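You operate a simulated robot arm through the tools that you are given. There is no shell and no other tool. Be economical: measure what you need, move in short steps, check, and stop when the job is done.

You are at the controls of a simulated two-armed robot. One attempt, no reset.

JOB
On the service table, fold the blue cloth in half.

Only the result counts: the job must be done as asked and must still hold three seconds after the hand-in. Knocking over, shifting, dropping, spilling or breaking anything else fails it. Flat cloth is picked up by pressing the open fingertips on it (5 to 10 N) and closing them slowly along it; thin cloth reads only 2 to 8 mm in the jaws.

ROBOT AND FRAMES
Two 7-joint arms with two-finger parallel grippers on one trunk, on a base that drives. Base frame: it is fixed to the floor where the robot stands at the start and does not move with it; the origin is under the middle of the robot, x ahead of it, y to its left, z up. Lengths are in m, angles in rad, forces in N, time in s.
The left shoulder is at the start at [0.07, 0.163, 1.095], the right one opposite. With the tool pointing down near the work surface each hand reaches from about 0.4 to 0.88 m from the robot's upright axis, wherever it stands, measured 20 degrees to its own side. Places, roughly: service table [0.7, 0.8, 0.9]. Payload 3.43 kg a hand.
The TCP of each hand is the grasp point between the finger pads, 0.034 m short of the fingertips. In the tool frame z runs along the fingers and y along their closing line. The gripper opens to 0.128 m. The fingers are 0.024 m wide and 0.012 m thick; the gripper's body (0.048 by 0.13 m) begins 0.096 m behind the TCP.
Orientation is that of the tool frame in the base frame, as a unit quaternion [x, y, z, w]. With the fingers straight down and closing along the base's y, the tool's x points along the base's -x, its y along +y and its z along -z.

CONTROLS
- The arms move only by the tool apply_moves. It takes "left_steps", "right_steps" or both (then of equal length, played together; a hand with none holds still); each is a list of rows, each a list of 3 entries, a list of its own where there are three numbers: the turn, a rotation vector about the base's x, y, z in rad, then the shift along the base's x, y, z in m, then the gripper command, from -1 (fully open) to 1 (shut), values between in proportion. In form: [[[ax, ay, az], [tx, ty, tz], gripper], ...]. A call has 1 to 10 rows; each row shifts and turns the commanded pose from where the row before left it. Each row takes 0.2 s and may step no farther than 0.05 m and 0.15 rad from the row before; otherwise, or with a gripper value out of range, the whole call is refused. A pose out of reach is approached as far as the arm can. The call stops where the force on the tool passes 40 N (or 10 N more than at its start, if that is more) or the arm is blocked; 0.2 s more then pass. Each finger travels about 0.153 m/s and halts on what it meets, pressing with about 34 N; the grip force reading is that of the motor and also rises with nothing between the fingers. The clock runs only during rows and for 0.2 s after the last one: add rows that do not move to give the fingers time. The reply holds the time, the measured pose of the TCP, the force on the tool along the base axes, the opening and the grip force, in the units named above and with some noise.
- Cameras (640 x 400 px; columns grow to the right, rows downward): "scene" is now at [0.1375, -0.006, 1.3203]; the picture's right is [-0.06, -1.00, 0.00], its down [-0.60, 0.04, -0.80] and it looks along [0.80, -0.05, -0.60] (base axes); focal length 293 px, centre (320, 200). "left" rides on the left gripper at [0.076, 0.011, -0.16] in its tool frame; the picture's right is [-0.15, 0.99, 0.00], its down [-0.88, -0.13, -0.46] and it looks along [-0.45, -0.07, 0.89] (tool axes); focal length 234 px, centre (320, 200). "right" rides on the right gripper at [0.076, -0.011, -0.16] in its tool frame; the picture's right is [0.15, 0.99, 0.00], its down [-0.88, 0.13, -0.46] and it looks along [-0.45, 0.07, 0.89] (tool axes); focal length 234 px, centre (320, 200).
- capture(camera): a new picture of that camera. The clock stands still meanwhile.
- raise_lower(by): slides the trunk up (or, below 0, down) by that many m; the arms and the scene camera ride with it, the base frame stays. It gives what a move gives, with no picture.
- steer(legs): drives the robot by 1 to 6 legs, each [ahead, left, turn to the left] in m, m and rad, along the robot's own axes; the way and the turn of a leg run together, so that a leg with both is an arc; at most 1.5 m and 3.142 rad a leg. The arms and the cameras ride along, it lands a little off, and it stops where it bumps. It gives what a move gives.
- aim_head(pan, tilt): turns the head with the scene camera to pan (to the left, within 1.501 rad either way) and tilt (down, from -0.506 to 1.204), counted from straight ahead of the robot. It gives what a move gives.
- pixel_to_xyz(camera, pixels): for up to 12 pixels [column, row] of the newest picture of that camera ("zoom" is the newest enlarged one), the place [x, y, z] in the base frame of the surface seen there, good to about 0.002 m. The clock stands still meanwhile.
- close_up(camera, box): a new picture of the part [left, top, right, bottom] of that camera's present view, enlarged. The clock stands still meanwhile.
- hand_in(): hands the job in; it is judged then, once.

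Go step by step. Measure first, check grasps and placings, and put right what went wrong. The budget is 80 turns and 78 pictures, counting those below and the enlarged ones. Unless the task says otherwise, let go and move clear before handing in, and close with one line.

The tools are called after ">>>" as a command line: name --argument value ..., lists and objects as JSON in quotes. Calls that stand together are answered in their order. apply_moves: Moves the arms, as the interface text tells. Its arguments: {"type":"object","properties":{"left_steps":{"type":"array","items":{"type":"array"}},"right_steps":{"type":"array","items":{"type":"array"}}},"required":[]} The other tools are called the same way: raise_lower (by) slides the trunk up or down; steer (legs) drives the base; aim_head (pan, tilt) turns the head that bears the scene camera; capture (camera) takes a picture; pixel_to_xyz (camera, pixels) gives the place of the surface under pixels of a picture; close_up (camera, box) takes an enlarged picture of a part of a camera's view; hand_in () hands the job in.

At the start:

```text
time_s: 0.0
left_eef_pos: [0.5702, 0.1932, 1.108]
left_tool_rot: [0.0, 1.0, 0.0, 0.0]
left_wrist_force: [-0.4, 0.5, 0.3]
left_width: 0.1281
left_grasp_force: 0.0
right_eef_pos: [0.6394, -0.3357, 1.044]
right_tool_rot: [-0.001, 1.0, 0.0, 0.0]
right_wrist_force: [-0.3, -0.6, 0.1]
right_width: 0.1282
right_grasp_force: 0.1
trunk travel left (down, up): [-0.575, 0.365]
robot x, y, heading: [-0.0009, -0.002, -0.001]
head pan, tilt: [-0.065, 0.644]
```

scene: 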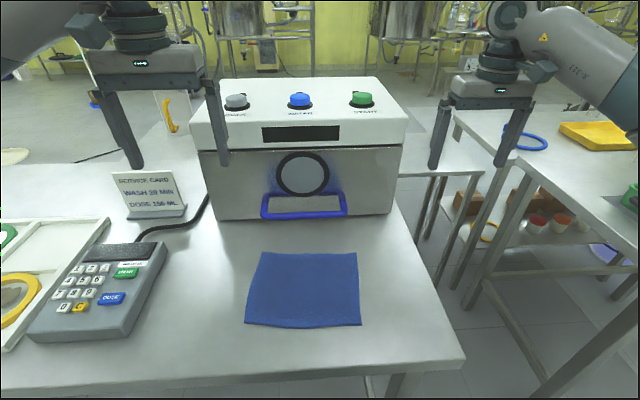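
right: 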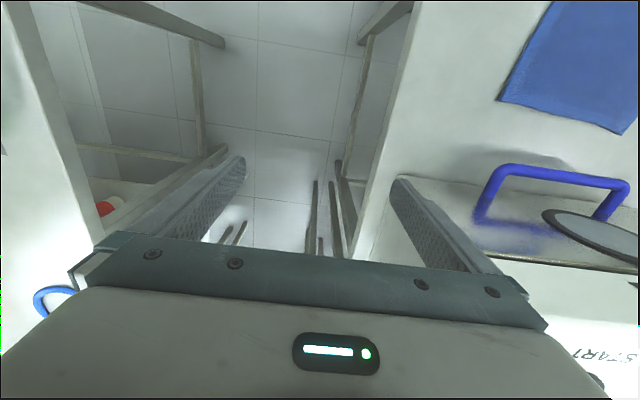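
left: 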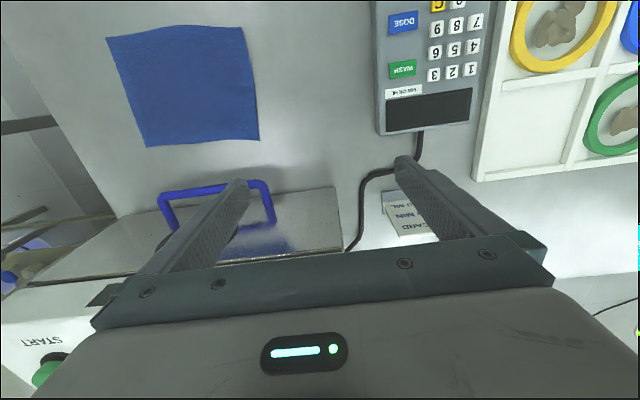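

The blue cloth lies flat with corners near (261,252), (357,253), (361,325), (245,323) in the scene picture. I measure its corners and the surroundings.

>>> pixel_to_xyz --camera "scene" --pixels '[[262, 254], [356, 254], [359, 323], [247, 321], [305, 290], [305, 327], [305, 345], [280, 370], [262, 216], [345, 214], [150, 290], [460, 358]]'

>>> close_up --camera "scene" --box '[220, 200, 400, 360]'

```text
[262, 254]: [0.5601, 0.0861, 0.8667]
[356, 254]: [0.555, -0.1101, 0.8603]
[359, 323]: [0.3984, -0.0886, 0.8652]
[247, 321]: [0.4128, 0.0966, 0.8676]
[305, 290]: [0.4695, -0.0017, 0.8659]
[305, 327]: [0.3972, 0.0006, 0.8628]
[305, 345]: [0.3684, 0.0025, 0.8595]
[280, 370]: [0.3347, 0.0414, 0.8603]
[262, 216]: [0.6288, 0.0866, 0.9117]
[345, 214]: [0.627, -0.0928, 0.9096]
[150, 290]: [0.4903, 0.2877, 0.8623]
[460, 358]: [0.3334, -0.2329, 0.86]
```

```text
2.50 times, centred on (310, 280) of scene
```

zoom: 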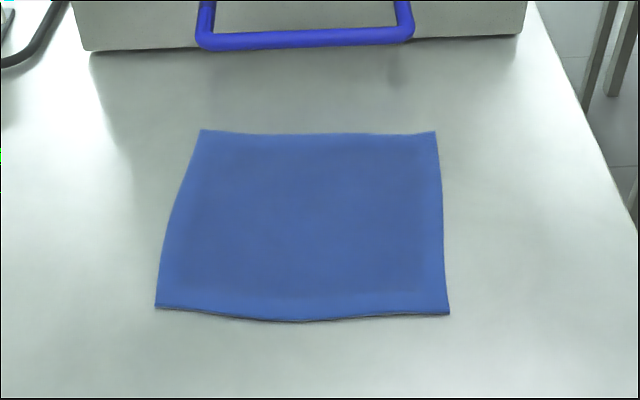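

The table is at z≈0.86, and the cloth covers about x 0.40–0.56, y −0.10–0.09. I will fold the far edge toward the robot with both hands, so I measure the machine front and then back up 0.2 m to gain room.

>>> pixel_to_xyz --camera "scene" --pixels '[[230, 160], [380, 160], [230, 210], [380, 205], [193, 130], [405, 130], [240, 146], [375, 144], [302, 100], [300, 215], [157, 215], [300, 85]]'

>>> steer --legs '[[-0.2, 0, 0]]'

```text
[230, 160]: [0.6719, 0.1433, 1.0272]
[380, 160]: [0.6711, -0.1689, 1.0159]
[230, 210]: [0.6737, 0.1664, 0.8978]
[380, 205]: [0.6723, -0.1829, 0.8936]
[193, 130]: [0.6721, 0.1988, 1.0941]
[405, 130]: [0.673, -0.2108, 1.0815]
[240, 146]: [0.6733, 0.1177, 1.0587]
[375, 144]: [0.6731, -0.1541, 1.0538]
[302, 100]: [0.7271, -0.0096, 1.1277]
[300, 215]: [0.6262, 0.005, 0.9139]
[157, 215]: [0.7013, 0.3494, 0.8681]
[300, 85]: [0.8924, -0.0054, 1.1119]
```

```text
time_s: 1.6
left_eef_pos: [0.3736, 0.1922, 1.107]
left_tool_rot: [0.0, 1.0, 0.0, 0.0]
left_wrist_force: [-0.7, 0.6, -0.7]
left_width: 0.1278
left_grasp_force: 0.0
right_eef_pos: [0.4426, -0.3377, 1.0459]
right_tool_rot: [0.001, 1.0, -0.001, 0.001]
right_wrist_force: [-0.8, -0.4, 0.5]
right_width: 0.1279
right_grasp_force: 0.1
trunk travel left (down, up): [-0.575, 0.365]
robot x, y, heading: [-0.198, -0.0019, 0.004]
head pan, tilt: [-0.065, 0.644]
```

The machine front is at x≈0.672, which leaves enough room. I now turn both hands by 90° (closing along x, cameras outward) while narrowing the jaws to about 0.03 m.

>>> apply_moves --left_steps '[[[0, 0, -0.15], [0, 0, 0], 0.5], [[0, 0, -0.15], [0, 0, 0], 0.5], [[0, 0, -0.15], [0, 0, 0], 0.5], [[0, 0, -0.15], [0, 0, 0], 0.5], [[0, 0, -0.15], [0, 0, 0], 0.5], [[0, 0, -0.15], [0, 0, 0], 0.5], [[0, 0, -0.15], [0, 0, 0], 0.5], [[0, 0, -0.15], [0, 0, 0], 0.5], [[0, 0, -0.15], [0, 0, 0], 0.5], [[0, 0, -0.15], [0, 0, 0], 0.5]]' --right_steps '[[[0, 0, 0.15], [0, 0, 0], 0.5], [[0, 0, 0.15], [0, 0, 0], 0.5], [[0, 0, 0.15], [0, 0, 0], 0.5], [[0, 0, 0.15], [0, 0, 0], 0.5], [[0, 0, 0.15], [0, 0, 0], 0.5], [[0, 0, 0.15], [0, 0, 0], 0.5], [[0, 0, 0.15], [0, 0, 0], 0.5], [[0, 0, 0.15], [0, 0, 0], 0.5], [[0, 0, 0.15], [0, 0, 0], 0.5], [[0, 0, 0.15], [0, 0, 0], 0.5]]'

>>> capture --camera "scene"

```text
time_s: 3.8
left_eef_pos: [0.3729, 0.1936, 1.1073]
left_tool_rot: [0.683, 0.73, 0.001, 0.0]
left_wrist_force: [-0.9, 0.0, 0.8]
left_width: 0.0319
left_grasp_force: 0.1
right_eef_pos: [0.2442, -0.1748, 1.0284]
right_tool_rot: [-0.68, 0.733, -0.002, 0.0]
right_wrist_force: [0.2, 0.0, 0.3]
right_width: 0.032
right_grasp_force: 0.0
right hand out of reach, approached as far as the arm can: row 5, 6, 7, 8, 9, 10
trunk travel left (down, up): [-0.575, 0.365]
robot x, y, heading: [-0.1973, -0.0016, -0.004]
head pan, tilt: [-0.065, 0.644]
```

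```text
73 pictures are left
```

scene: 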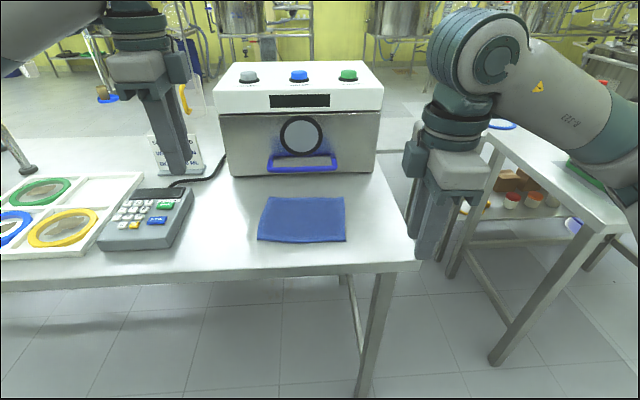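

The right hand strayed to [0.244, −0.175] during the turn because that pose was out of reach, while the left turned cleanly. I nudge the right hand and see how it responds.

>>> apply_moves --right_steps '[[[0, 0, 0], [0, 0, 0.02], 0.5], [[0, 0, 0], [0.0, 0.02, 0.02], 0.5]]'

```text
time_s: 4.4
left_eef_pos: [0.3745, 0.1939, 1.1061]
left_tool_rot: [0.682, 0.731, -0.001, 0.001]
left_wrist_force: [0.6, -0.3, -0.4]
left_width: 0.032
left_grasp_force: 0.2
right_eef_pos: [0.2454, -0.1528, 1.0666]
right_tool_rot: [-0.681, 0.732, -0.001, 0.0]
right_wrist_force: [0.4, -0.2, 0.5]
right_width: 0.0319
right_grasp_force: 0.1
trunk travel left (down, up): [-0.575, 0.365]
robot x, y, heading: [-0.1945, -0.0038, -0.002]
head pan, tilt: [-0.065, 0.644]
```

The command restarts from the measured pose, so I bring the right hand forward toward x≈0.48 to test its reach in this orientation.

>>> apply_moves --right_steps '[[[0, 0, 0.03], [0.04, 0, 0.01], 0.5], [[0, 0, 0.03], [0.04, 0, 0.01], 0.5], [[0, 0, 0], [0.04, 0, 0.0], 0.5], [[0, 0, 0], [0.04, 0, 0], 0.5], [[0, 0, 0], [0.04, 0, 0], 0.5], [[0, 0, 0], [0.04, 0, 0], 0.5]]' --left_steps '[[[0, 0, -0.035], [0, 0, 0], 0.5], [[0, 0, -0.035], [0, 0, 0], 0.5], [[0, 0, 0], [0.02, 0, 0], 0.5], [[0, 0, 0], [0.03, 0, 0], 0.5], [[0, 0, 0], [0.03, 0, 0], 0.5], [[0, 0, 0], [0.03, 0, 0], 0.5]]'

>>> capture --camera "scene"

```text
time_s: 5.8
left_eef_pos: [0.4873, 0.1944, 1.1073]
left_tool_rot: [0.707, 0.708, 0.0, -0.002]
left_wrist_force: [0.4, 0.0, 0.1]
left_width: 0.032
left_grasp_force: 0.0
right_eef_pos: [0.273, -0.0791, 1.06]
right_tool_rot: [-0.702, 0.712, 0.0, 0.0]
right_wrist_force: [-0.4, -0.2, -0.3]
right_width: 0.032
right_grasp_force: 0.0
right hand out of reach, approached as far as the arm can: row 1, 2, 3, 4, 5, 6
trunk travel left (down, up): [-0.575, 0.365]
robot x, y, heading: [-0.1928, -0.0016, -0.001]
head pan, tilt: [-0.065, 0.644]
```

```text
72 pictures are left
```

scene: 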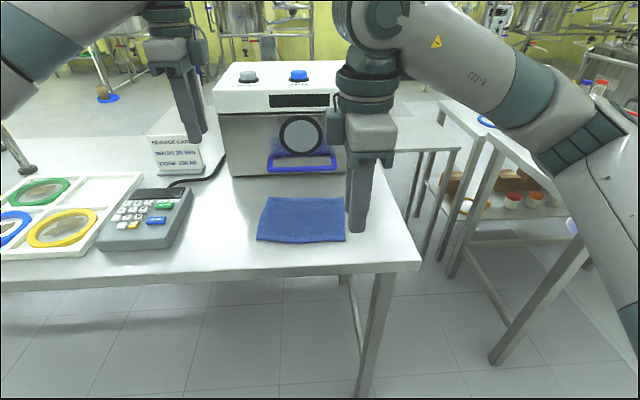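

In this orientation the right wrist is at a joint limit and drifts sideways. I turn it the other way round by −π (camera inward, same closing line), first moving back outward.

>>> apply_moves --right_steps '[[[0, 0, -0.15], [0, -0.03, 0], 0.5], [[0, 0, -0.15], [0, -0.03, 0], 0.5], [[0, 0, -0.15], [0, -0.03, 0], 0.5], [[0, 0, -0.15], [0, -0.03, 0], 0.5], [[0, 0, -0.15], [0, -0.03, 0], 0.5], [[0, 0, -0.15], [0.02, -0.03, 0], 0.5], [[0, 0, -0.15], [0.03, 0, 0], 0.5], [[0, 0, -0.15], [0.03, 0, 0], 0.5], [[0, 0, -0.15], [0.03, 0, 0], 0.5], [[0, 0, -0.15], [0.03, 0, 0], 0.5]]'

>>> apply_moves --right_steps '[[[0, 0, -0.15], [0.02, 0, 0], 0.5], [[0, 0, -0.15], [0.02, 0, 0], 0.5], [[0, 0, -0.15], [0.02, 0, 0], 0.5], [[0, 0, -0.15], [0, 0, 0], 0.5], [[0, 0, -0.15], [0, 0, 0], 0.5], [[0, 0, -0.15], [0, 0, 0], 0.5], [[0, 0, -0.15], [0, 0, 0], 0.5], [[0, 0, -0.15], [0, 0, 0], 0.5], [[0, 0, -0.15], [0, 0, 0], 0.5], [[0, 0, -0.15], [0, 0, 0], 0.5]]'

>>> capture --camera "scene"

```text
time_s: 8.0
left_eef_pos: [0.4848, 0.1947, 1.1064]
left_tool_rot: [0.707, 0.707, -0.001, 0.0]
left_wrist_force: [-0.5, 0.1, 0.3]
left_width: 0.0322
left_grasp_force: 0.0
right_eef_pos: [0.4162, -0.2584, 1.0604]
right_tool_rot: [-0.028, 1.0, -0.001, -0.001]
right_wrist_force: [-0.2, -0.7, -0.1]
right_width: 0.0317
right_grasp_force: 0.0
trunk travel left (down, up): [-0.575, 0.365]
robot x, y, heading: [-0.1956, -0.0001, -0.001]
head pan, tilt: [-0.065, 0.644]
```

```text
time_s: 10.2
left_eef_pos: [0.4857, 0.1946, 1.1071]
left_tool_rot: [0.707, 0.707, 0.0, 0.001]
left_wrist_force: [-0.2, 0.7, 0.3]
left_width: 0.0321
left_grasp_force: 0.1
right_eef_pos: [0.4735, -0.2579, 1.0625]
right_tool_rot: [0.661, 0.751, 0.001, 0.0]
right_wrist_force: [0.1, 0.2, -0.8]
right_width: 0.032
right_grasp_force: 0.1
trunk travel left (down, up): [-0.575, 0.365]
robot x, y, heading: [-0.1965, 0.0036, -0.004]
head pan, tilt: [-0.065, 0.644]
```

```text
71 pictures are left
```

scene: 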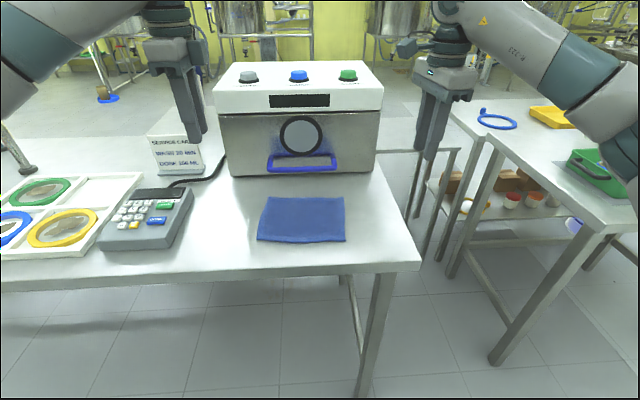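

Both hands now hold the closing line along x. I test whether both arms can reach the release pose (tilted about 0.75 rad above the near part of the cloth) before committing, and I re-measure the cloth.

>>> pixel_to_xyz --camera "scene" --pixels '[[270, 199], [342, 199], [343, 240], [260, 239], [305, 220], [305, 198], [305, 241], [360, 220]]'

>>> apply_moves --left_steps '[[[0, 0, 0], [-0.01, -0.026, -0.02], 0.5], [[0, -0.15, 0], [-0.01, -0.026, -0.02], 0.5], [[0, -0.15, 0], [-0.01, -0.026, -0.02], 0.5], [[0, -0.15, 0], [-0.01, -0.026, -0.02], 0.5], [[0, -0.15, 0], [-0.01, -0.026, -0.02], 0.5], [[0, -0.15, 0], [-0.01, 0, 0], 0.5]]' --right_steps '[[[0, 0, -0.127], [-0.01, 0.03, -0.012], 0.5], [[0, -0.15, 0], [-0.01, 0.03, -0.012], 0.5], [[0, -0.15, 0], [-0.01, 0.03, -0.012], 0.5], [[0, -0.15, 0], [-0.01, 0.03, -0.012], 0.5], [[0, -0.15, 0], [-0.01, 0.03, -0.012], 0.5], [[0, -0.15, 0], [0, 0.02, 0], 0.5]]'

>>> capture --camera "scene"

```text
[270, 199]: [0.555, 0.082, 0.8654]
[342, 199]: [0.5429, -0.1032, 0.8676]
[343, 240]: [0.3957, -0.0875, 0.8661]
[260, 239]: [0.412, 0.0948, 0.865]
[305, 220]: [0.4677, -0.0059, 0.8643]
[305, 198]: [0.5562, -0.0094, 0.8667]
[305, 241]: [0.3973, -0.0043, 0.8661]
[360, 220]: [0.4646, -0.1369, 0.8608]
```

```text
time_s: 11.6
left_eef_pos: [0.4232, 0.0649, 1.008]
left_tool_rot: [0.657, 0.659, 0.258, 0.261]
left_wrist_force: [0.0, 0.9, 0.4]
left_width: 0.032
left_grasp_force: 0.1
right_eef_pos: [0.4235, -0.0867, 1.0026]
right_tool_rot: [0.657, 0.659, 0.259, 0.26]
right_wrist_force: [0.3, -0.3, -0.5]
right_width: 0.032
right_grasp_force: 0.0
trunk travel left (down, up): [-0.575, 0.365]
robot x, y, heading: [-0.1982, -0.0017, -0.002]
head pan, tilt: [-0.065, 0.644]
```

```text
70 pictures are left
```

scene: 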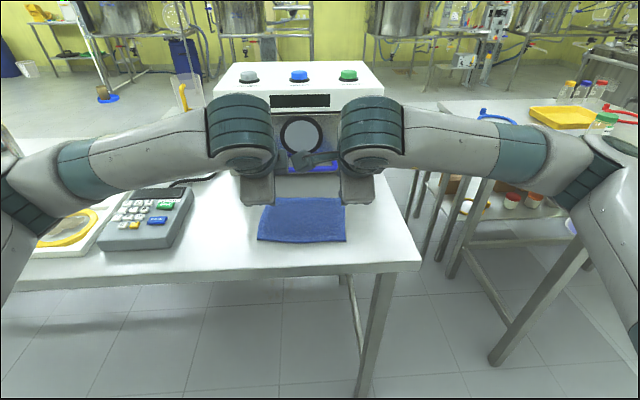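

Both arms reach the tilted pose fine. Now I straighten them and go over the far edge, with fingertips about 5 cm above the cloth.

>>> apply_moves --left_steps '[[[0, 0.15, 0], [0.023, 0, -0.01], 0.5], [[0, 0.15, 0], [0.023, 0, -0.01], 0.5], [[0, 0.15, 0], [0.023, 0, -0.01], 0.5], [[0, 0.15, 0], [0.023, 0, -0.01], 0.5], [[0, 0.15, 0], [0.022, 0, -0.018], 0.5], [[0, 0, 0], [0, 0, 0], 0.5]]' --right_steps '[[[0, 0.15, 0], [0.022, 0, -0.01], 0.5], [[0, 0.15, 0], [0.022, 0, -0.01], 0.5], [[0, 0.15, 0], [0.022, 0, -0.01], 0.5], [[0, 0.15, 0], [0.022, 0, -0.01], 0.5], [[0, 0.15, 0], [0.021, 0, -0.012], 0.5], [[0, 0, 0], [0, 0, 0], 0.5]]'

>>> capture --camera "scene"

>>> capture --camera "left"

>>> capture --camera "right"

```text
time_s: 13.0
left_eef_pos: [0.5358, 0.0606, 0.9507]
left_tool_rot: [0.707, 0.707, 0.0, 0.0]
left_wrist_force: [-0.5, 0.3, -0.1]
left_width: 0.0323
left_grasp_force: 0.2
right_eef_pos: [0.531, -0.0882, 0.9493]
right_tool_rot: [0.706, 0.708, 0.0, 0.001]
right_wrist_force: [-0.6, -0.6, -0.1]
right_width: 0.0316
right_grasp_force: 0.0
trunk travel left (down, up): [-0.575, 0.365]
robot x, y, heading: [-0.1968, 0.0056, 0.001]
head pan, tilt: [-0.065, 0.644]
```

```text
69 pictures are left
```

scene: 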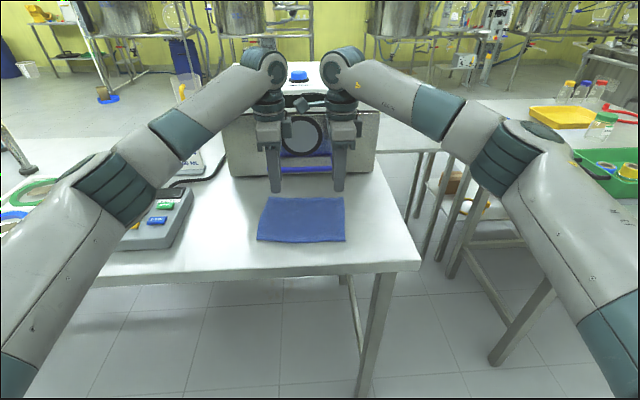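

```text
68 pictures are left
```

left: 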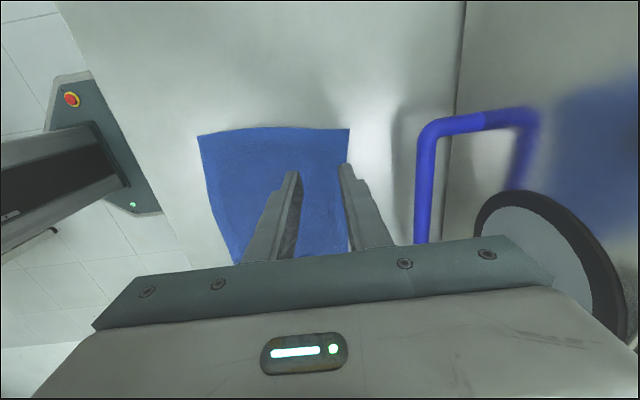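

```text
67 pictures are left
```

right: 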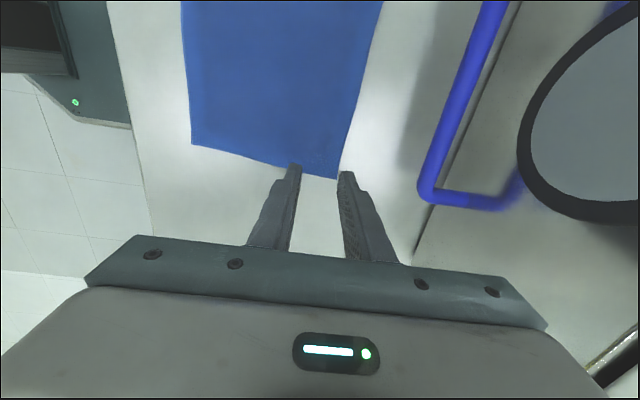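

I check the fingers against the cloth's far edge in both wrist views: the far edge runs along (349,129)–(348,245) in the left one and (380,10)–(337,178) in the right one.

>>> pixel_to_xyz --camera "left" --pixels '[[347, 132], [347, 155], [347, 247], [293, 173], [345, 165], [320, 200], [236, 260]]'

>>> pixel_to_xyz --camera "right" --pixels '[[335, 175], [345, 140], [378, 10], [194, 141], [294, 165], [345, 173]]'

```text
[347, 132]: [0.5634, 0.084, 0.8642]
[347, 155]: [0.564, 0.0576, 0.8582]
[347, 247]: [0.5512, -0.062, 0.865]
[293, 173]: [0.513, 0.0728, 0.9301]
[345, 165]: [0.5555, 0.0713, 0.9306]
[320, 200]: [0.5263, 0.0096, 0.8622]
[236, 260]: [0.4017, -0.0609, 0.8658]
```

```text
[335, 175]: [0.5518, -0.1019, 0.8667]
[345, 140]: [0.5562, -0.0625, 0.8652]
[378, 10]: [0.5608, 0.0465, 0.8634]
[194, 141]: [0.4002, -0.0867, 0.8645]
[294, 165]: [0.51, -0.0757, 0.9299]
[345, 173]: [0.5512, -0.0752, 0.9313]
```

The far edge lies at x≈0.562 (left) and 0.553 (right), so I shift slightly nearer and descend to just above contact.

>>> apply_moves --left_steps '[[[0, 0, 0], [-0.003, 0.002, -0.02], 0.5], [[0, 0, 0], [0, 0, -0.02], 0.5], [[0, 0, 0], [0, 0, -0.006], 0.5], [[0, 0, 0], [0, 0, 0], 0.5]]' --right_steps '[[[0, 0, 0], [-0.006, 0.004, -0.02], 0.5], [[0, 0, 0], [0, 0, -0.02], 0.5], [[0, 0, 0], [0, 0, -0.005], 0.5], [[0, 0, 0], [0, 0, 0], 0.5]]'

```text
time_s: 14.0
left_eef_pos: [0.535, 0.0647, 0.9046]
left_tool_rot: [0.708, 0.707, 0.0, 0.0]
left_wrist_force: [1.0, 0.7, 0.2]
left_width: 0.032
left_grasp_force: 0.1
right_eef_pos: [0.527, -0.0841, 0.9039]
right_tool_rot: [0.706, 0.708, 0.0, -0.001]
right_wrist_force: [0.0, 0.4, -0.4]
right_width: 0.0322
right_grasp_force: 0.0
trunk travel left (down, up): [-0.575, 0.365]
robot x, y, heading: [-0.1998, -0.0019, -0.005]
head pan, tilt: [-0.065, 0.644]
```

No contact yet at TCP z≈0.904. I press down in 2 mm steps and watch the force.

>>> apply_moves --left_steps '[[[0, 0, 0], [0, 0, -0.003], 0.5], [[0, 0, 0], [0, 0, -0.003], 0.5], [[0, 0, 0], [0, 0, 0], 0.5]]' --right_steps '[[[0, 0, 0], [0, 0, -0.003], 0.5], [[0, 0, 0], [0, 0, -0.003], 0.5], [[0, 0, 0], [0, 0, 0], 0.5]]'

```text
time_s: 14.8
left_eef_pos: [0.5345, 0.0648, 0.8972]
left_tool_rot: [0.707, 0.707, 0.0, 0.0]
left_wrist_force: [0.1, 0.2, 2.1]
left_width: 0.0318
left_grasp_force: 0.0
right_eef_pos: [0.5258, -0.0842, 0.8998]
right_tool_rot: [0.707, 0.708, 0.0, 0.0]
right_wrist_force: [-1.1, 0.8, 1.0]
right_width: 0.0319
right_grasp_force: 0.0
trunk travel left (down, up): [-0.575, 0.365]
robot x, y, heading: [-0.1921, 0.0019, -0.001]
head pan, tilt: [-0.065, 0.644]
```

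Contact is just beginning (2.1 N left, 1.0 N right). I press a little more.

>>> apply_moves --left_steps '[[[0, 0, 0], [0, 0, -0.002], 0.5], [[0, 0, 0], [0, 0, 0], 0.5]]' --right_steps '[[[0, 0, 0], [0, 0, -0.003], 0.5], [[0, 0, 0], [0, 0, 0], 0.5]]'

```text
time_s: 15.4
left_eef_pos: [0.534, 0.0646, 0.8973]
left_tool_rot: [0.707, 0.707, 0.001, 0.001]
left_wrist_force: [1.6, 1.0, 5.0]
left_width: 0.0318
left_grasp_force: 0.1
right_eef_pos: [0.5263, -0.0844, 0.8979]
right_tool_rot: [0.705, 0.709, 0.001, 0.0]
right_wrist_force: [1.4, 1.2, 9.0]
right_width: 0.0316
right_grasp_force: 0.0
trunk travel left (down, up): [-0.575, 0.365]
robot x, y, heading: [-0.197, 0.0075, -0.003]
head pan, tilt: [-0.065, 0.644]
```

Both press in range (5 N and 9 N). I add 1 mm on the left and close slowly.

>>> apply_moves --left_steps '[[[0, 0, 0], [0, 0, -0.001], 0.5], [[0, 0, 0], [0, 0, 0], 0.56], [[0, 0, 0], [0, 0, 0], 0.62], [[0, 0, 0], [0, 0, 0], 0.68], [[0, 0, 0], [0, 0, 0], 0.74], [[0, 0, 0], [0, 0, 0], 0.8], [[0, 0, 0], [0, 0, 0], 0.86], [[0, 0, 0], [0, 0, 0], 0.92], [[0, 0, 0], [0, 0, 0], 1], [[0, 0, 0], [0, 0, 0], 1]]' --right_steps '[[[0, 0, 0], [0, 0, 0], 0.5], [[0, 0, 0], [0, 0, 0], 0.56], [[0, 0, 0], [0, 0, 0], 0.62], [[0, 0, 0], [0, 0, 0], 0.68], [[0, 0, 0], [0, 0, 0], 0.74], [[0, 0, 0], [0, 0, 0], 0.8], [[0, 0, 0], [0, 0, 0], 0.86], [[0, 0, 0], [0, 0, 0], 0.92], [[0, 0, 0], [0, 0, 0], 1], [[0, 0, 0], [0, 0, 0], 1]]'

>>> capture --camera "left"

>>> capture --camera "right"

```text
time_s: 17.6
left_eef_pos: [0.5321, 0.0644, 0.8952]
left_tool_rot: [0.707, 0.707, 0.001, 0.0]
left_wrist_force: [0.8, -1.4, 16.5]
left_width: 0.0041
left_grasp_force: 34.4
right_eef_pos: [0.5255, -0.0865, 0.8976]
right_tool_rot: [0.706, 0.709, 0.001, 0.0]
right_wrist_force: [0.0, 1.0, 7.7]
right_width: 0.0037
right_grasp_force: 34.2
trunk travel left (down, up): [-0.575, 0.365]
robot x, y, heading: [-0.1958, 0.002, -0.001]
head pan, tilt: [-0.065, 0.644]
```

```text
66 pictures are left
```

left: 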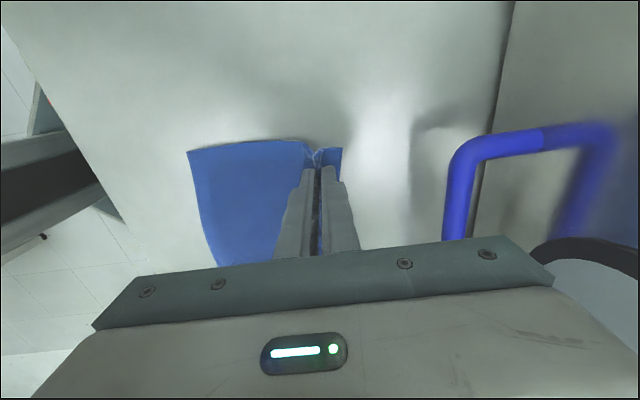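

```text
65 pictures are left
```

right: 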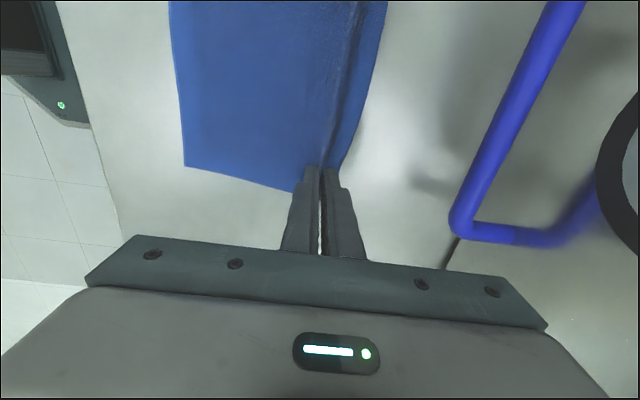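

Both jaws pinch the cloth (4.1 mm and 3.7 mm, ridge visible at (318,155) left and (330,165) right). I lift along an arc with tilt and look halfway.

>>> apply_moves --left_steps '[[[0, -0.075, 0], [-0.006, 0, 0.0128], 1], [[0, -0.075, 0], [-0.006, 0, 0.0128], 1], [[0, -0.075, 0], [-0.012, 0, 0.009], 1], [[0, -0.075, 0], [-0.012, 0, 0.009], 1], [[0, -0.075, 0], [-0.0154, 0, 0.0026], 1], [[0, -0.075, 0], [-0.0154, 0, 0.0026], 1]]' --right_steps '[[[0, -0.075, 0], [-0.006, 0, 0.0128], 1], [[0, -0.075, 0], [-0.006, 0, 0.0128], 1], [[0, -0.075, 0], [-0.012, 0, 0.009], 1], [[0, -0.075, 0], [-0.012, 0, 0.009], 1], [[0, -0.075, 0], [-0.0154, 0, 0.0026], 1], [[0, -0.075, 0], [-0.0154, 0, 0.0026], 1]]'

>>> capture --camera "scene"

>>> capture --camera "right"

>>> capture --camera "left"

```text
time_s: 19.0
left_eef_pos: [0.4664, 0.0638, 0.9427]
left_tool_rot: [0.689, 0.69, 0.158, 0.158]
left_wrist_force: [-0.3, 0.0, -0.8]
left_width: 0.004
left_grasp_force: 34.2
right_eef_pos: [0.4587, -0.0838, 0.9451]
right_tool_rot: [0.687, 0.691, 0.158, 0.159]
right_wrist_force: [0.3, 0.5, 0.9]
right_width: 0.0037
right_grasp_force: 34.2
trunk travel left (down, up): [-0.575, 0.365]
robot x, y, heading: [-0.1985, 0.0004, -0.001]
head pan, tilt: [-0.065, 0.644]
```

```text
64 pictures are left
```

scene: 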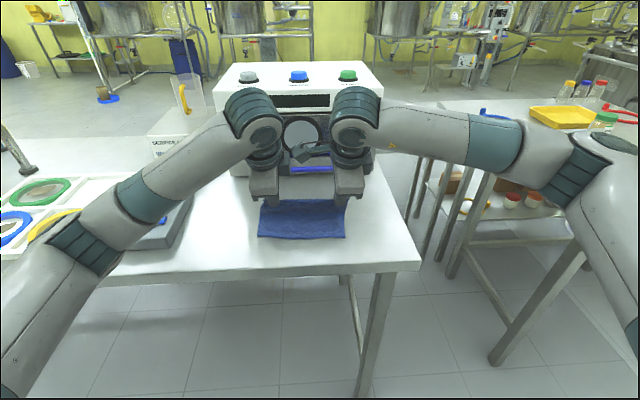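

```text
63 pictures are left
```

right: 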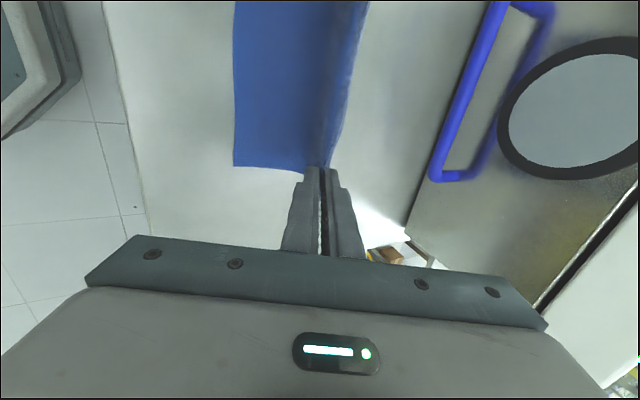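

```text
62 pictures are left
```

left: 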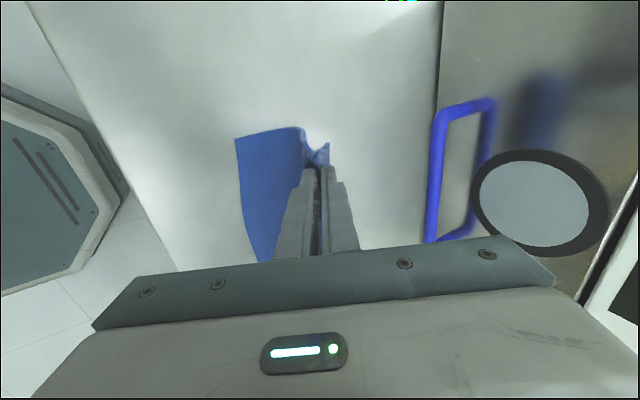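

Both hands hold the lifted edge and the near part still lies on the table. I check that the near edge has not slid.

>>> pixel_to_xyz --camera "scene" --pixels '[[260, 235], [343, 235], [302, 236], [302, 220], [302, 206]]'

>>> close_up --camera "scene" --box '[230, 160, 380, 254]'

```text
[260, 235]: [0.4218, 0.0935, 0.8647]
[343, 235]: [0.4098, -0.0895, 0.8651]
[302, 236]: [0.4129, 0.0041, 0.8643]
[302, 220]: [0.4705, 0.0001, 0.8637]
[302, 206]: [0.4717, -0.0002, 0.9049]
```

```text
4.26 times, centred on (305, 207) of scene
```

zoom: 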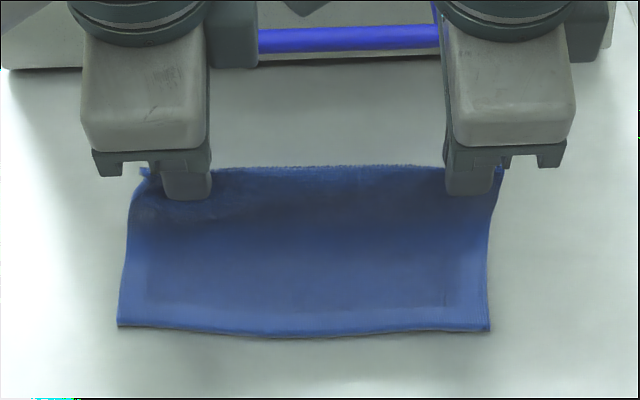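

The near edge is in place (≈0.405–0.415), and the cloth stands up at x≈0.472. I carry on over the top and down toward the near edge.

>>> apply_moves --left_steps '[[[0, -0.075, 0], [-0.015, 0, -0.0037], 1], [[0, -0.075, 0], [-0.015, 0, -0.0037], 1], [[0, -0.075, 0], [-0.01, 0, -0.007], 1], [[0, -0.075, 0], [-0.01, 0, -0.007], 1], [[0, -0.075, 0], [-0.004, 0, -0.012], 1], [[0, -0.075, 0], [-0.003, 0, -0.012], 1]]' --right_steps '[[[0, -0.075, 0], [-0.015, 0, -0.0037], 1], [[0, -0.075, 0], [-0.015, 0, -0.0037], 1], [[0, -0.075, 0], [-0.01, 0, -0.007], 1], [[0, -0.075, 0], [-0.01, 0, -0.007], 1], [[0, -0.075, 0], [-0.004, 0, -0.012], 1], [[0, -0.075, 0], [-0.006, 0, -0.012], 1]]'

>>> capture --camera "scene"

>>> capture --camera "left"

>>> capture --camera "right"

```text
time_s: 20.4
left_eef_pos: [0.4113, 0.0646, 0.8983]
left_tool_rot: [0.636, 0.636, 0.309, 0.308]
left_wrist_force: [-0.5, -0.3, -0.1]
left_width: 0.004
left_grasp_force: 34.3
right_eef_pos: [0.4002, -0.0844, 0.9009]
right_tool_rot: [0.636, 0.637, 0.308, 0.309]
right_wrist_force: [-1.0, 0.0, 0.3]
right_width: 0.0032
right_grasp_force: 33.8
trunk travel left (down, up): [-0.575, 0.365]
robot x, y, heading: [-0.1963, -0.0012, -0.002]
head pan, tilt: [-0.065, 0.644]
```

```text
60 pictures are left
```

scene: 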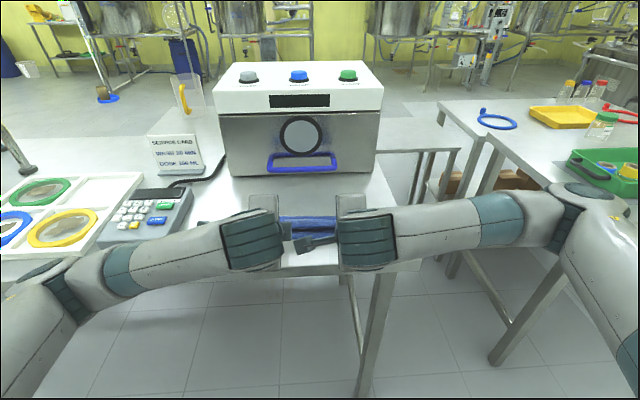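

```text
59 pictures are left
```

left: 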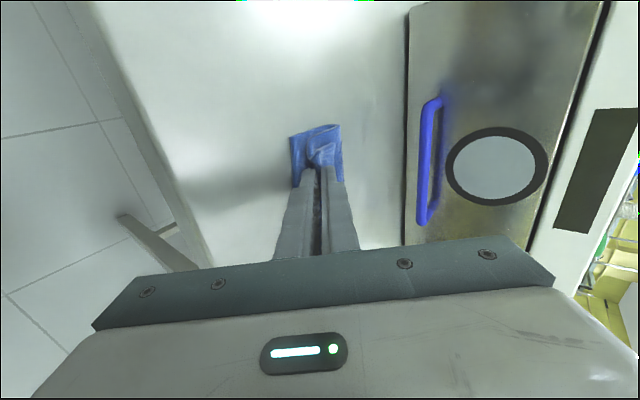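

```text
58 pictures are left
```

right: 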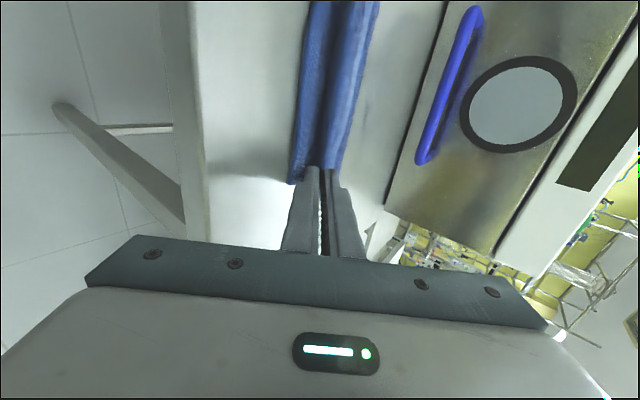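

The edge is over to the near side. I look closely at where the two edges lie before letting go.

>>> close_up --camera "left" --box '[240, 80, 400, 180]'

>>> pixel_to_xyz --camera "left" --pixels '[[293, 138], [296, 160], [338, 126], [340, 160], [318, 160], [328, 145]]'

>>> pixel_to_xyz --camera "right" --pixels '[[314, 20], [305, 100], [327, 60], [345, 60], [365, 60], [292, 175]]'

```text
4.00 times, centred on (320, 130) of left
```

zoom: 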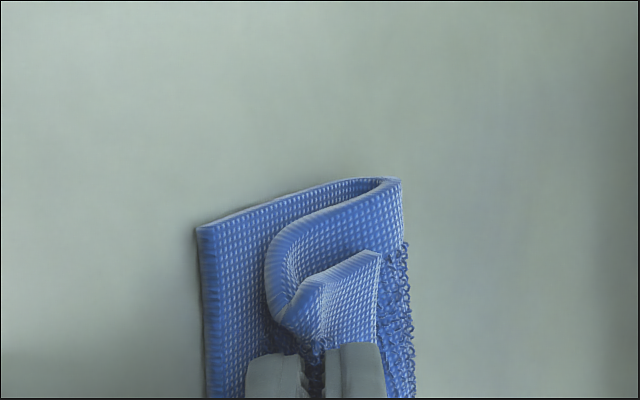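

```text
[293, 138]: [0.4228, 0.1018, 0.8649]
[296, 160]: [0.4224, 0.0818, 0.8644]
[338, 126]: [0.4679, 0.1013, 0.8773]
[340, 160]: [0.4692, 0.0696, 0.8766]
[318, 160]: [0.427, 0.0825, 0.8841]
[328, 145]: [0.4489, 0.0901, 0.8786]
```

```text
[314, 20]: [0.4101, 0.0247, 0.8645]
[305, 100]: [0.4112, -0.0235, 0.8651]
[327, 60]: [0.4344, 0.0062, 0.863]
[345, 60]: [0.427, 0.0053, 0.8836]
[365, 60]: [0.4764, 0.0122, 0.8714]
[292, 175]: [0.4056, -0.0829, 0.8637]
```

The close-up shows the upper layer folded over, but the pinched edge strip (zoom (370,260)) is turned back on top, with lower edge at x≈0.42 and crease at ≈0.478. I push the hands forward 2 cm to centre the crease, set down, open a little and back out along the fingers; then I will flip the strip over.

>>> apply_moves --left_steps '[[[0, 0, 0], [0.008, 0, 0], 1], [[0, 0, 0], [0.006, 0, 0], 1], [[0, 0, 0], [0.004, 0, -0.003], 1], [[0, 0, 0], [0, 0, 0.0], 0.8], [[0, 0, 0], [0, 0, 0.002], 0.75], [[0, 0, 0], [-0.0156, 0, 0.0124], 0.75], [[0, 0, 0], [-0.0156, 0, 0.0124], 0.75], [[0, 0, 0], [-0.0234, 0, 0.0186], 0.75], [[0, 0, 0], [-0.0234, 0, 0.0186], 0.75]]' --right_steps '[[[0, 0, 0], [0.008, 0, 0], 1], [[0, 0, 0], [0.008, 0, 0], 1], [[0, 0, 0], [0.006, 0, -0.003], 1], [[0, 0, 0], [0, 0, 0.0], 0.8], [[0, 0, 0], [0, 0, 0.002], 0.75], [[0, 0, 0], [-0.0156, 0, 0.0124], 0.75], [[0, 0, 0], [-0.0156, 0, 0.0124], 0.75], [[0, 0, 0], [-0.0234, 0, 0.0186], 0.75], [[0, 0, 0], [-0.0234, 0, 0.0186], 0.75]]'

>>> capture --camera "left"

>>> capture --camera "right"

```text
time_s: 22.4
left_eef_pos: [0.3497, 0.0677, 0.958]
left_tool_rot: [0.636, 0.638, 0.308, 0.307]
left_wrist_force: [0.2, 0.1, 0.0]
left_width: 0.0159
left_grasp_force: 0.0
right_eef_pos: [0.3433, -0.0836, 0.9602]
right_tool_rot: [0.635, 0.638, 0.308, 0.308]
right_wrist_force: [-1.7, -0.4, 1.7]
right_width: 0.016
right_grasp_force: 0.1
trunk travel left (down, up): [-0.575, 0.365]
robot x, y, heading: [-0.1989, -0.0026, -0.002]
head pan, tilt: [-0.065, 0.644]
```

```text
56 pictures are left
```

left: 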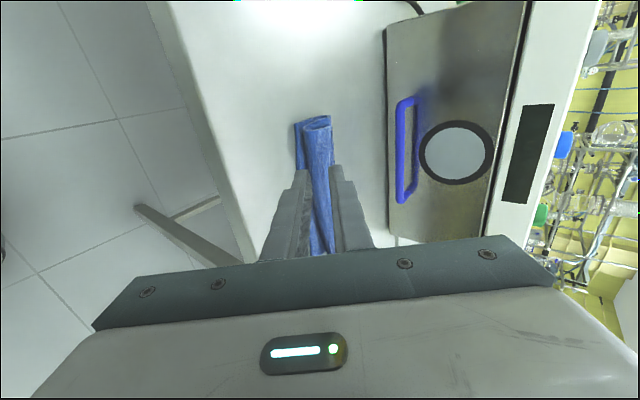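

```text
55 pictures are left
```

right: 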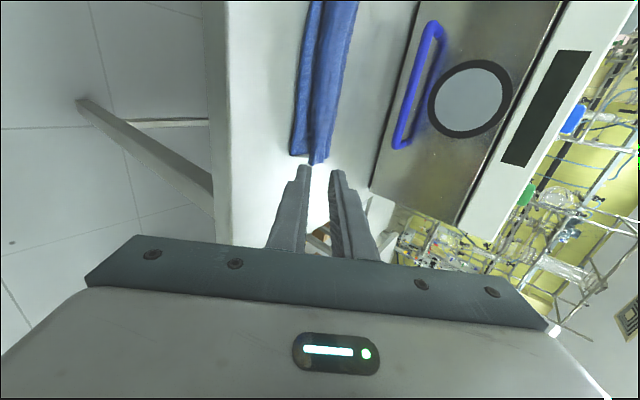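

The cloth is released and looks like a roll. I take close views of it.

>>> close_up --camera "left" --box '[240, 70, 400, 170]'

>>> close_up --camera "right" --box '[240, 80, 400, 180]'

>>> pixel_to_xyz --camera "left" --pixels '[[297, 126], [303, 160], [308, 135], [318, 126], [330, 130], [331, 155], [318, 150]]'

>>> pixel_to_xyz --camera "right" --pixels '[[312, 30], [320, 30], [335, 30], [350, 30], [295, 145], [315, 130], [323, 150]]'

```text
4.00 times, centred on (320, 120) of left
```

zoom: 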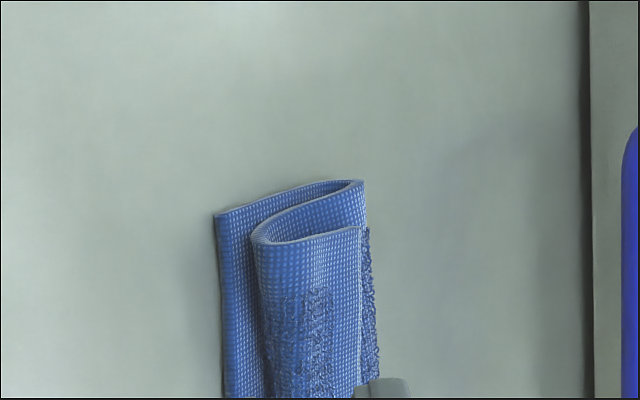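

```text
4.00 times, centred on (320, 130) of right
```

zoom: 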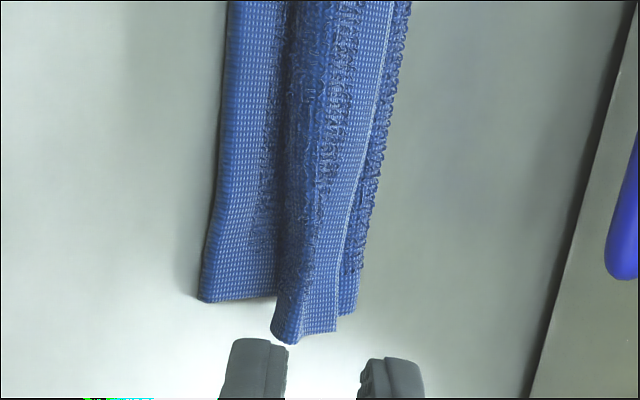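

```text
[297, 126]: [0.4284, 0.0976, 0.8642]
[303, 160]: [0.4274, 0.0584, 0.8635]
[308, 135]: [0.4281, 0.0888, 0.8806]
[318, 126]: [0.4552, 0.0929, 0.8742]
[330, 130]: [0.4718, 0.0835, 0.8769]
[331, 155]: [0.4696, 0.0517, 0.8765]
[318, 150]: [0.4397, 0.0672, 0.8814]
```

```text
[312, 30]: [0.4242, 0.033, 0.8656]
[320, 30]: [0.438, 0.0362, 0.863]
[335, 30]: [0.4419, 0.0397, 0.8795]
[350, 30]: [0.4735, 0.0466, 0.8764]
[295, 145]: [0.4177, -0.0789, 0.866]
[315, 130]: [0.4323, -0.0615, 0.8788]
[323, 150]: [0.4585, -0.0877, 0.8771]
```

The cloth is now Z-folded: lower edge x≈0.425, crease ≈0.482, with a 4.5 cm strip on top whose free edge is at ≈0.47 (left) and ≈0.463 (right). I straighten the hands and hover over that free edge to pick it up again.

>>> apply_moves --left_steps '[[[0, 0.15, 0], [0, 0, 0.02], 0.75], [[0, 0.15, 0], [0.02, 0, 0.01], 0.75], [[0, 0.15, 0], [0.025, 0, 0], 0.75], [[0, 0.15, 0], [0.025, 0, 0], 0.75], [[0, 0.15, 0], [0.02, 0, -0.02], 0.75], [[0, 0.15, 0], [0.017, -0.003, -0.02], 0.75], [[0, 0, 0], [0, 0, 0], 0.75]]' --right_steps '[[[0, 0.15, 0], [0, 0, 0.02], 0.75], [[0, 0.15, 0], [0.02, 0, 0.01], 0.75], [[0, 0.15, 0], [0.025, 0, 0], 0.75], [[0, 0.15, 0], [0.025, 0, 0], 0.75], [[0, 0.15, 0], [0.02, 0.005, -0.02], 0.75], [[0, 0.15, 0], [0.017, 0.005, -0.02], 0.75], [[0, 0, 0], [0, 0, 0], 0.75]]'

>>> close_up --camera "left" --box '[200, 80, 440, 230]'

>>> close_up --camera "right" --box '[200, 60, 440, 210]'

>>> capture --camera "scene"

```text
time_s: 24.0
left_eef_pos: [0.4567, 0.06, 0.948]
left_tool_rot: [0.707, 0.707, 0.0, 0.0]
left_wrist_force: [0.6, 0.2, -1.3]
left_width: 0.016
left_grasp_force: 0.0
right_eef_pos: [0.4511, -0.0741, 0.954]
right_tool_rot: [0.706, 0.708, 0.0, 0.0]
right_wrist_force: [0.1, 0.2, 0.5]
right_width: 0.0156
right_grasp_force: 0.1
trunk travel left (down, up): [-0.575, 0.365]
robot x, y, heading: [-0.1939, 0.0038, -0.002]
head pan, tilt: [-0.065, 0.644]
```

```text
2.67 times, centred on (320, 155) of left
```

zoom: 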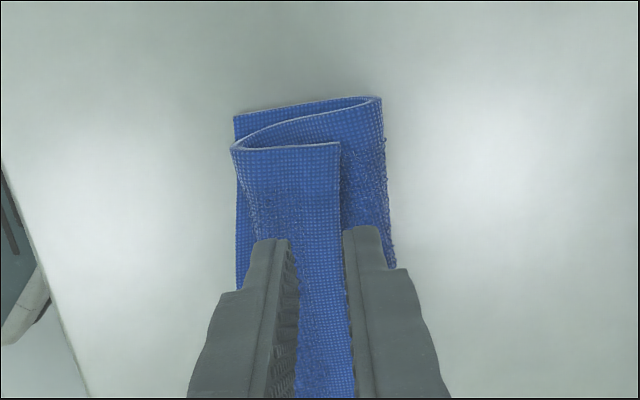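

```text
2.67 times, centred on (320, 135) of right
```

zoom: 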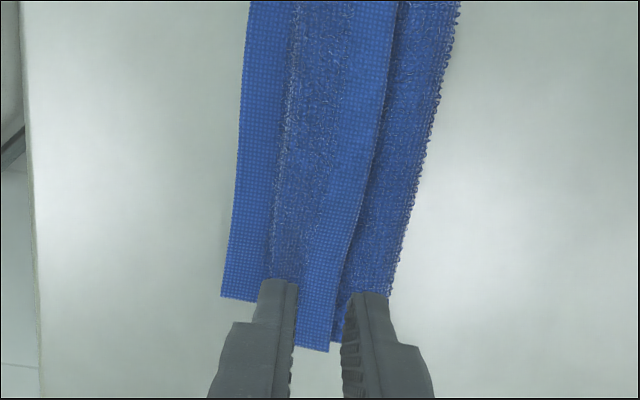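

```text
50 pictures are left
```

scene: 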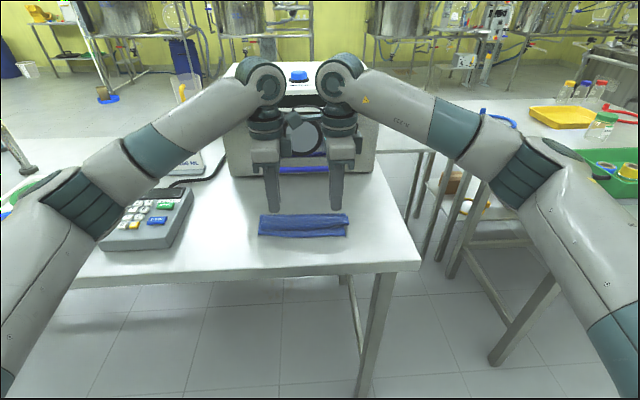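

The view is now clear: the strip's free edge (left zoom x≈342, right zoom x≈335–390) is about 2 cm short of the crease. I measure it precisely.

>>> pixel_to_xyz --camera "zoom" --pixels '[[328, 345], [335, 280], [350, 220], [365, 150], [385, 20], [398, 260], [445, 60], [228, 290], [246, 60], [270, 250], [325, 320]]'

>>> close_up --camera "left" --box '[260, 100, 380, 175]'

>>> pixel_to_xyz --camera "zoom" --pixels '[[355, 190], [360, 260], [365, 380], [470, 160], [480, 330], [155, 190], [160, 380], [300, 190], [230, 180]]'

```text
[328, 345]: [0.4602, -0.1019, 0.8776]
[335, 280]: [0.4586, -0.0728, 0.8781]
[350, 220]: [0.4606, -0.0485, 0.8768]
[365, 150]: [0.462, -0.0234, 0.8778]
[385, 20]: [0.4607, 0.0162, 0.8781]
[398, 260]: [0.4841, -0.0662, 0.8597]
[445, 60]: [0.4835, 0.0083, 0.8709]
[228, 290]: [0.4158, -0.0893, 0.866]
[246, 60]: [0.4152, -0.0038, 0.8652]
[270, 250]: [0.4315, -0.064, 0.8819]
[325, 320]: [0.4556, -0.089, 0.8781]
```

```text
5.33 times, centred on (320, 138) of left
```

zoom: 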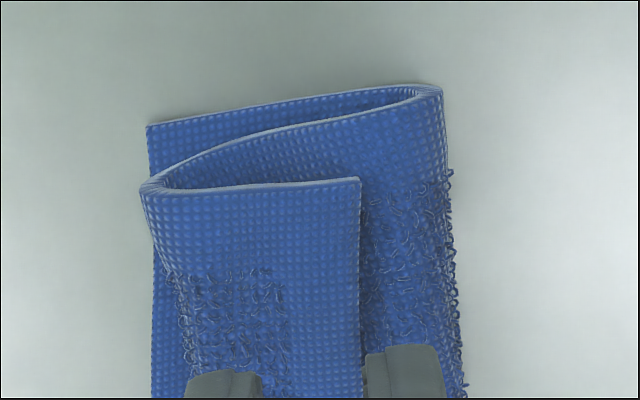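

```text
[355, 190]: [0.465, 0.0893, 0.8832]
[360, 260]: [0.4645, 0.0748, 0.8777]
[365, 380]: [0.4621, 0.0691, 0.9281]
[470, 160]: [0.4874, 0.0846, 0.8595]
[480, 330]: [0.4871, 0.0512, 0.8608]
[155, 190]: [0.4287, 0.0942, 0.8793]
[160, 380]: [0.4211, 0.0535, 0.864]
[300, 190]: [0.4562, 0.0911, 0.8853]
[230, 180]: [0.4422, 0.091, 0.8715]
```

The free edge is at x≈0.465 (left) and 0.461 (right), top at z≈0.878. I adjust slightly and descend to just above it, then press gently.

>>> apply_moves --left_steps '[[[0, 0, 0], [-0.003, 0.003, -0.015], 0.75], [[0, 0, 0], [0, 0, -0.015], 0.75], [[0, 0, 0], [0, 0, -0.004], 0.75], [[0, 0, 0], [0, 0, -0.004], 0.75], [[0, 0, 0], [0, 0, 0], 0.75]]' --right_steps '[[[0, 0, 0], [-0.002, 0, -0.018], 0.75], [[0, 0, 0], [0, 0, -0.018], 0.75], [[0, 0, 0], [0, 0, -0.004], 0.75], [[0, 0, 0], [0, 0, -0.004], 0.75], [[0, 0, 0], [0, 0, 0], 0.75]]'

```text
time_s: 25.2
left_eef_pos: [0.4543, 0.0646, 0.9113]
left_tool_rot: [0.707, 0.707, 0.0, 0.0]
left_wrist_force: [-0.5, 0.7, 0.1]
left_width: 0.016
left_grasp_force: 0.1
right_eef_pos: [0.4491, -0.075, 0.9059]
right_tool_rot: [0.706, 0.709, 0.001, 0.0]
right_wrist_force: [-0.2, -0.4, 1.2]
right_width: 0.016
right_grasp_force: 0.0
trunk travel left (down, up): [-0.575, 0.365]
robot x, y, heading: [-0.1951, 0.0008, 0.001]
head pan, tilt: [-0.065, 0.644]
```

>>> apply_moves --left_steps '[[[0, 0, 0], [0, 0, -0.005], 0.75], [[0, 0, 0], [0, 0, -0.002], 0.75], [[0, 0, 0], [0, 0, 0], 0.75]]' --right_steps '[[[0, 0, 0], [0, 0, -0.002], 0.75], [[0, 0, 0], [0, 0, 0], 0.75], [[0, 0, 0], [0, 0, 0], 0.75]]'

```text
time_s: 26.0
left_eef_pos: [0.4548, 0.064, 0.9042]
left_tool_rot: [0.707, 0.708, 0.001, 0.001]
left_wrist_force: [0.8, -0.5, 6.2]
left_width: 0.0155
left_grasp_force: 0.1
right_eef_pos: [0.4483, -0.0747, 0.904]
right_tool_rot: [0.706, 0.708, 0.001, 0.001]
right_wrist_force: [0.6, 1.0, 3.6]
right_width: 0.016
right_grasp_force: 0.1
trunk travel left (down, up): [-0.575, 0.365]
robot x, y, heading: [-0.195, -0.002, -0.002]
head pan, tilt: [-0.065, 0.644]
```

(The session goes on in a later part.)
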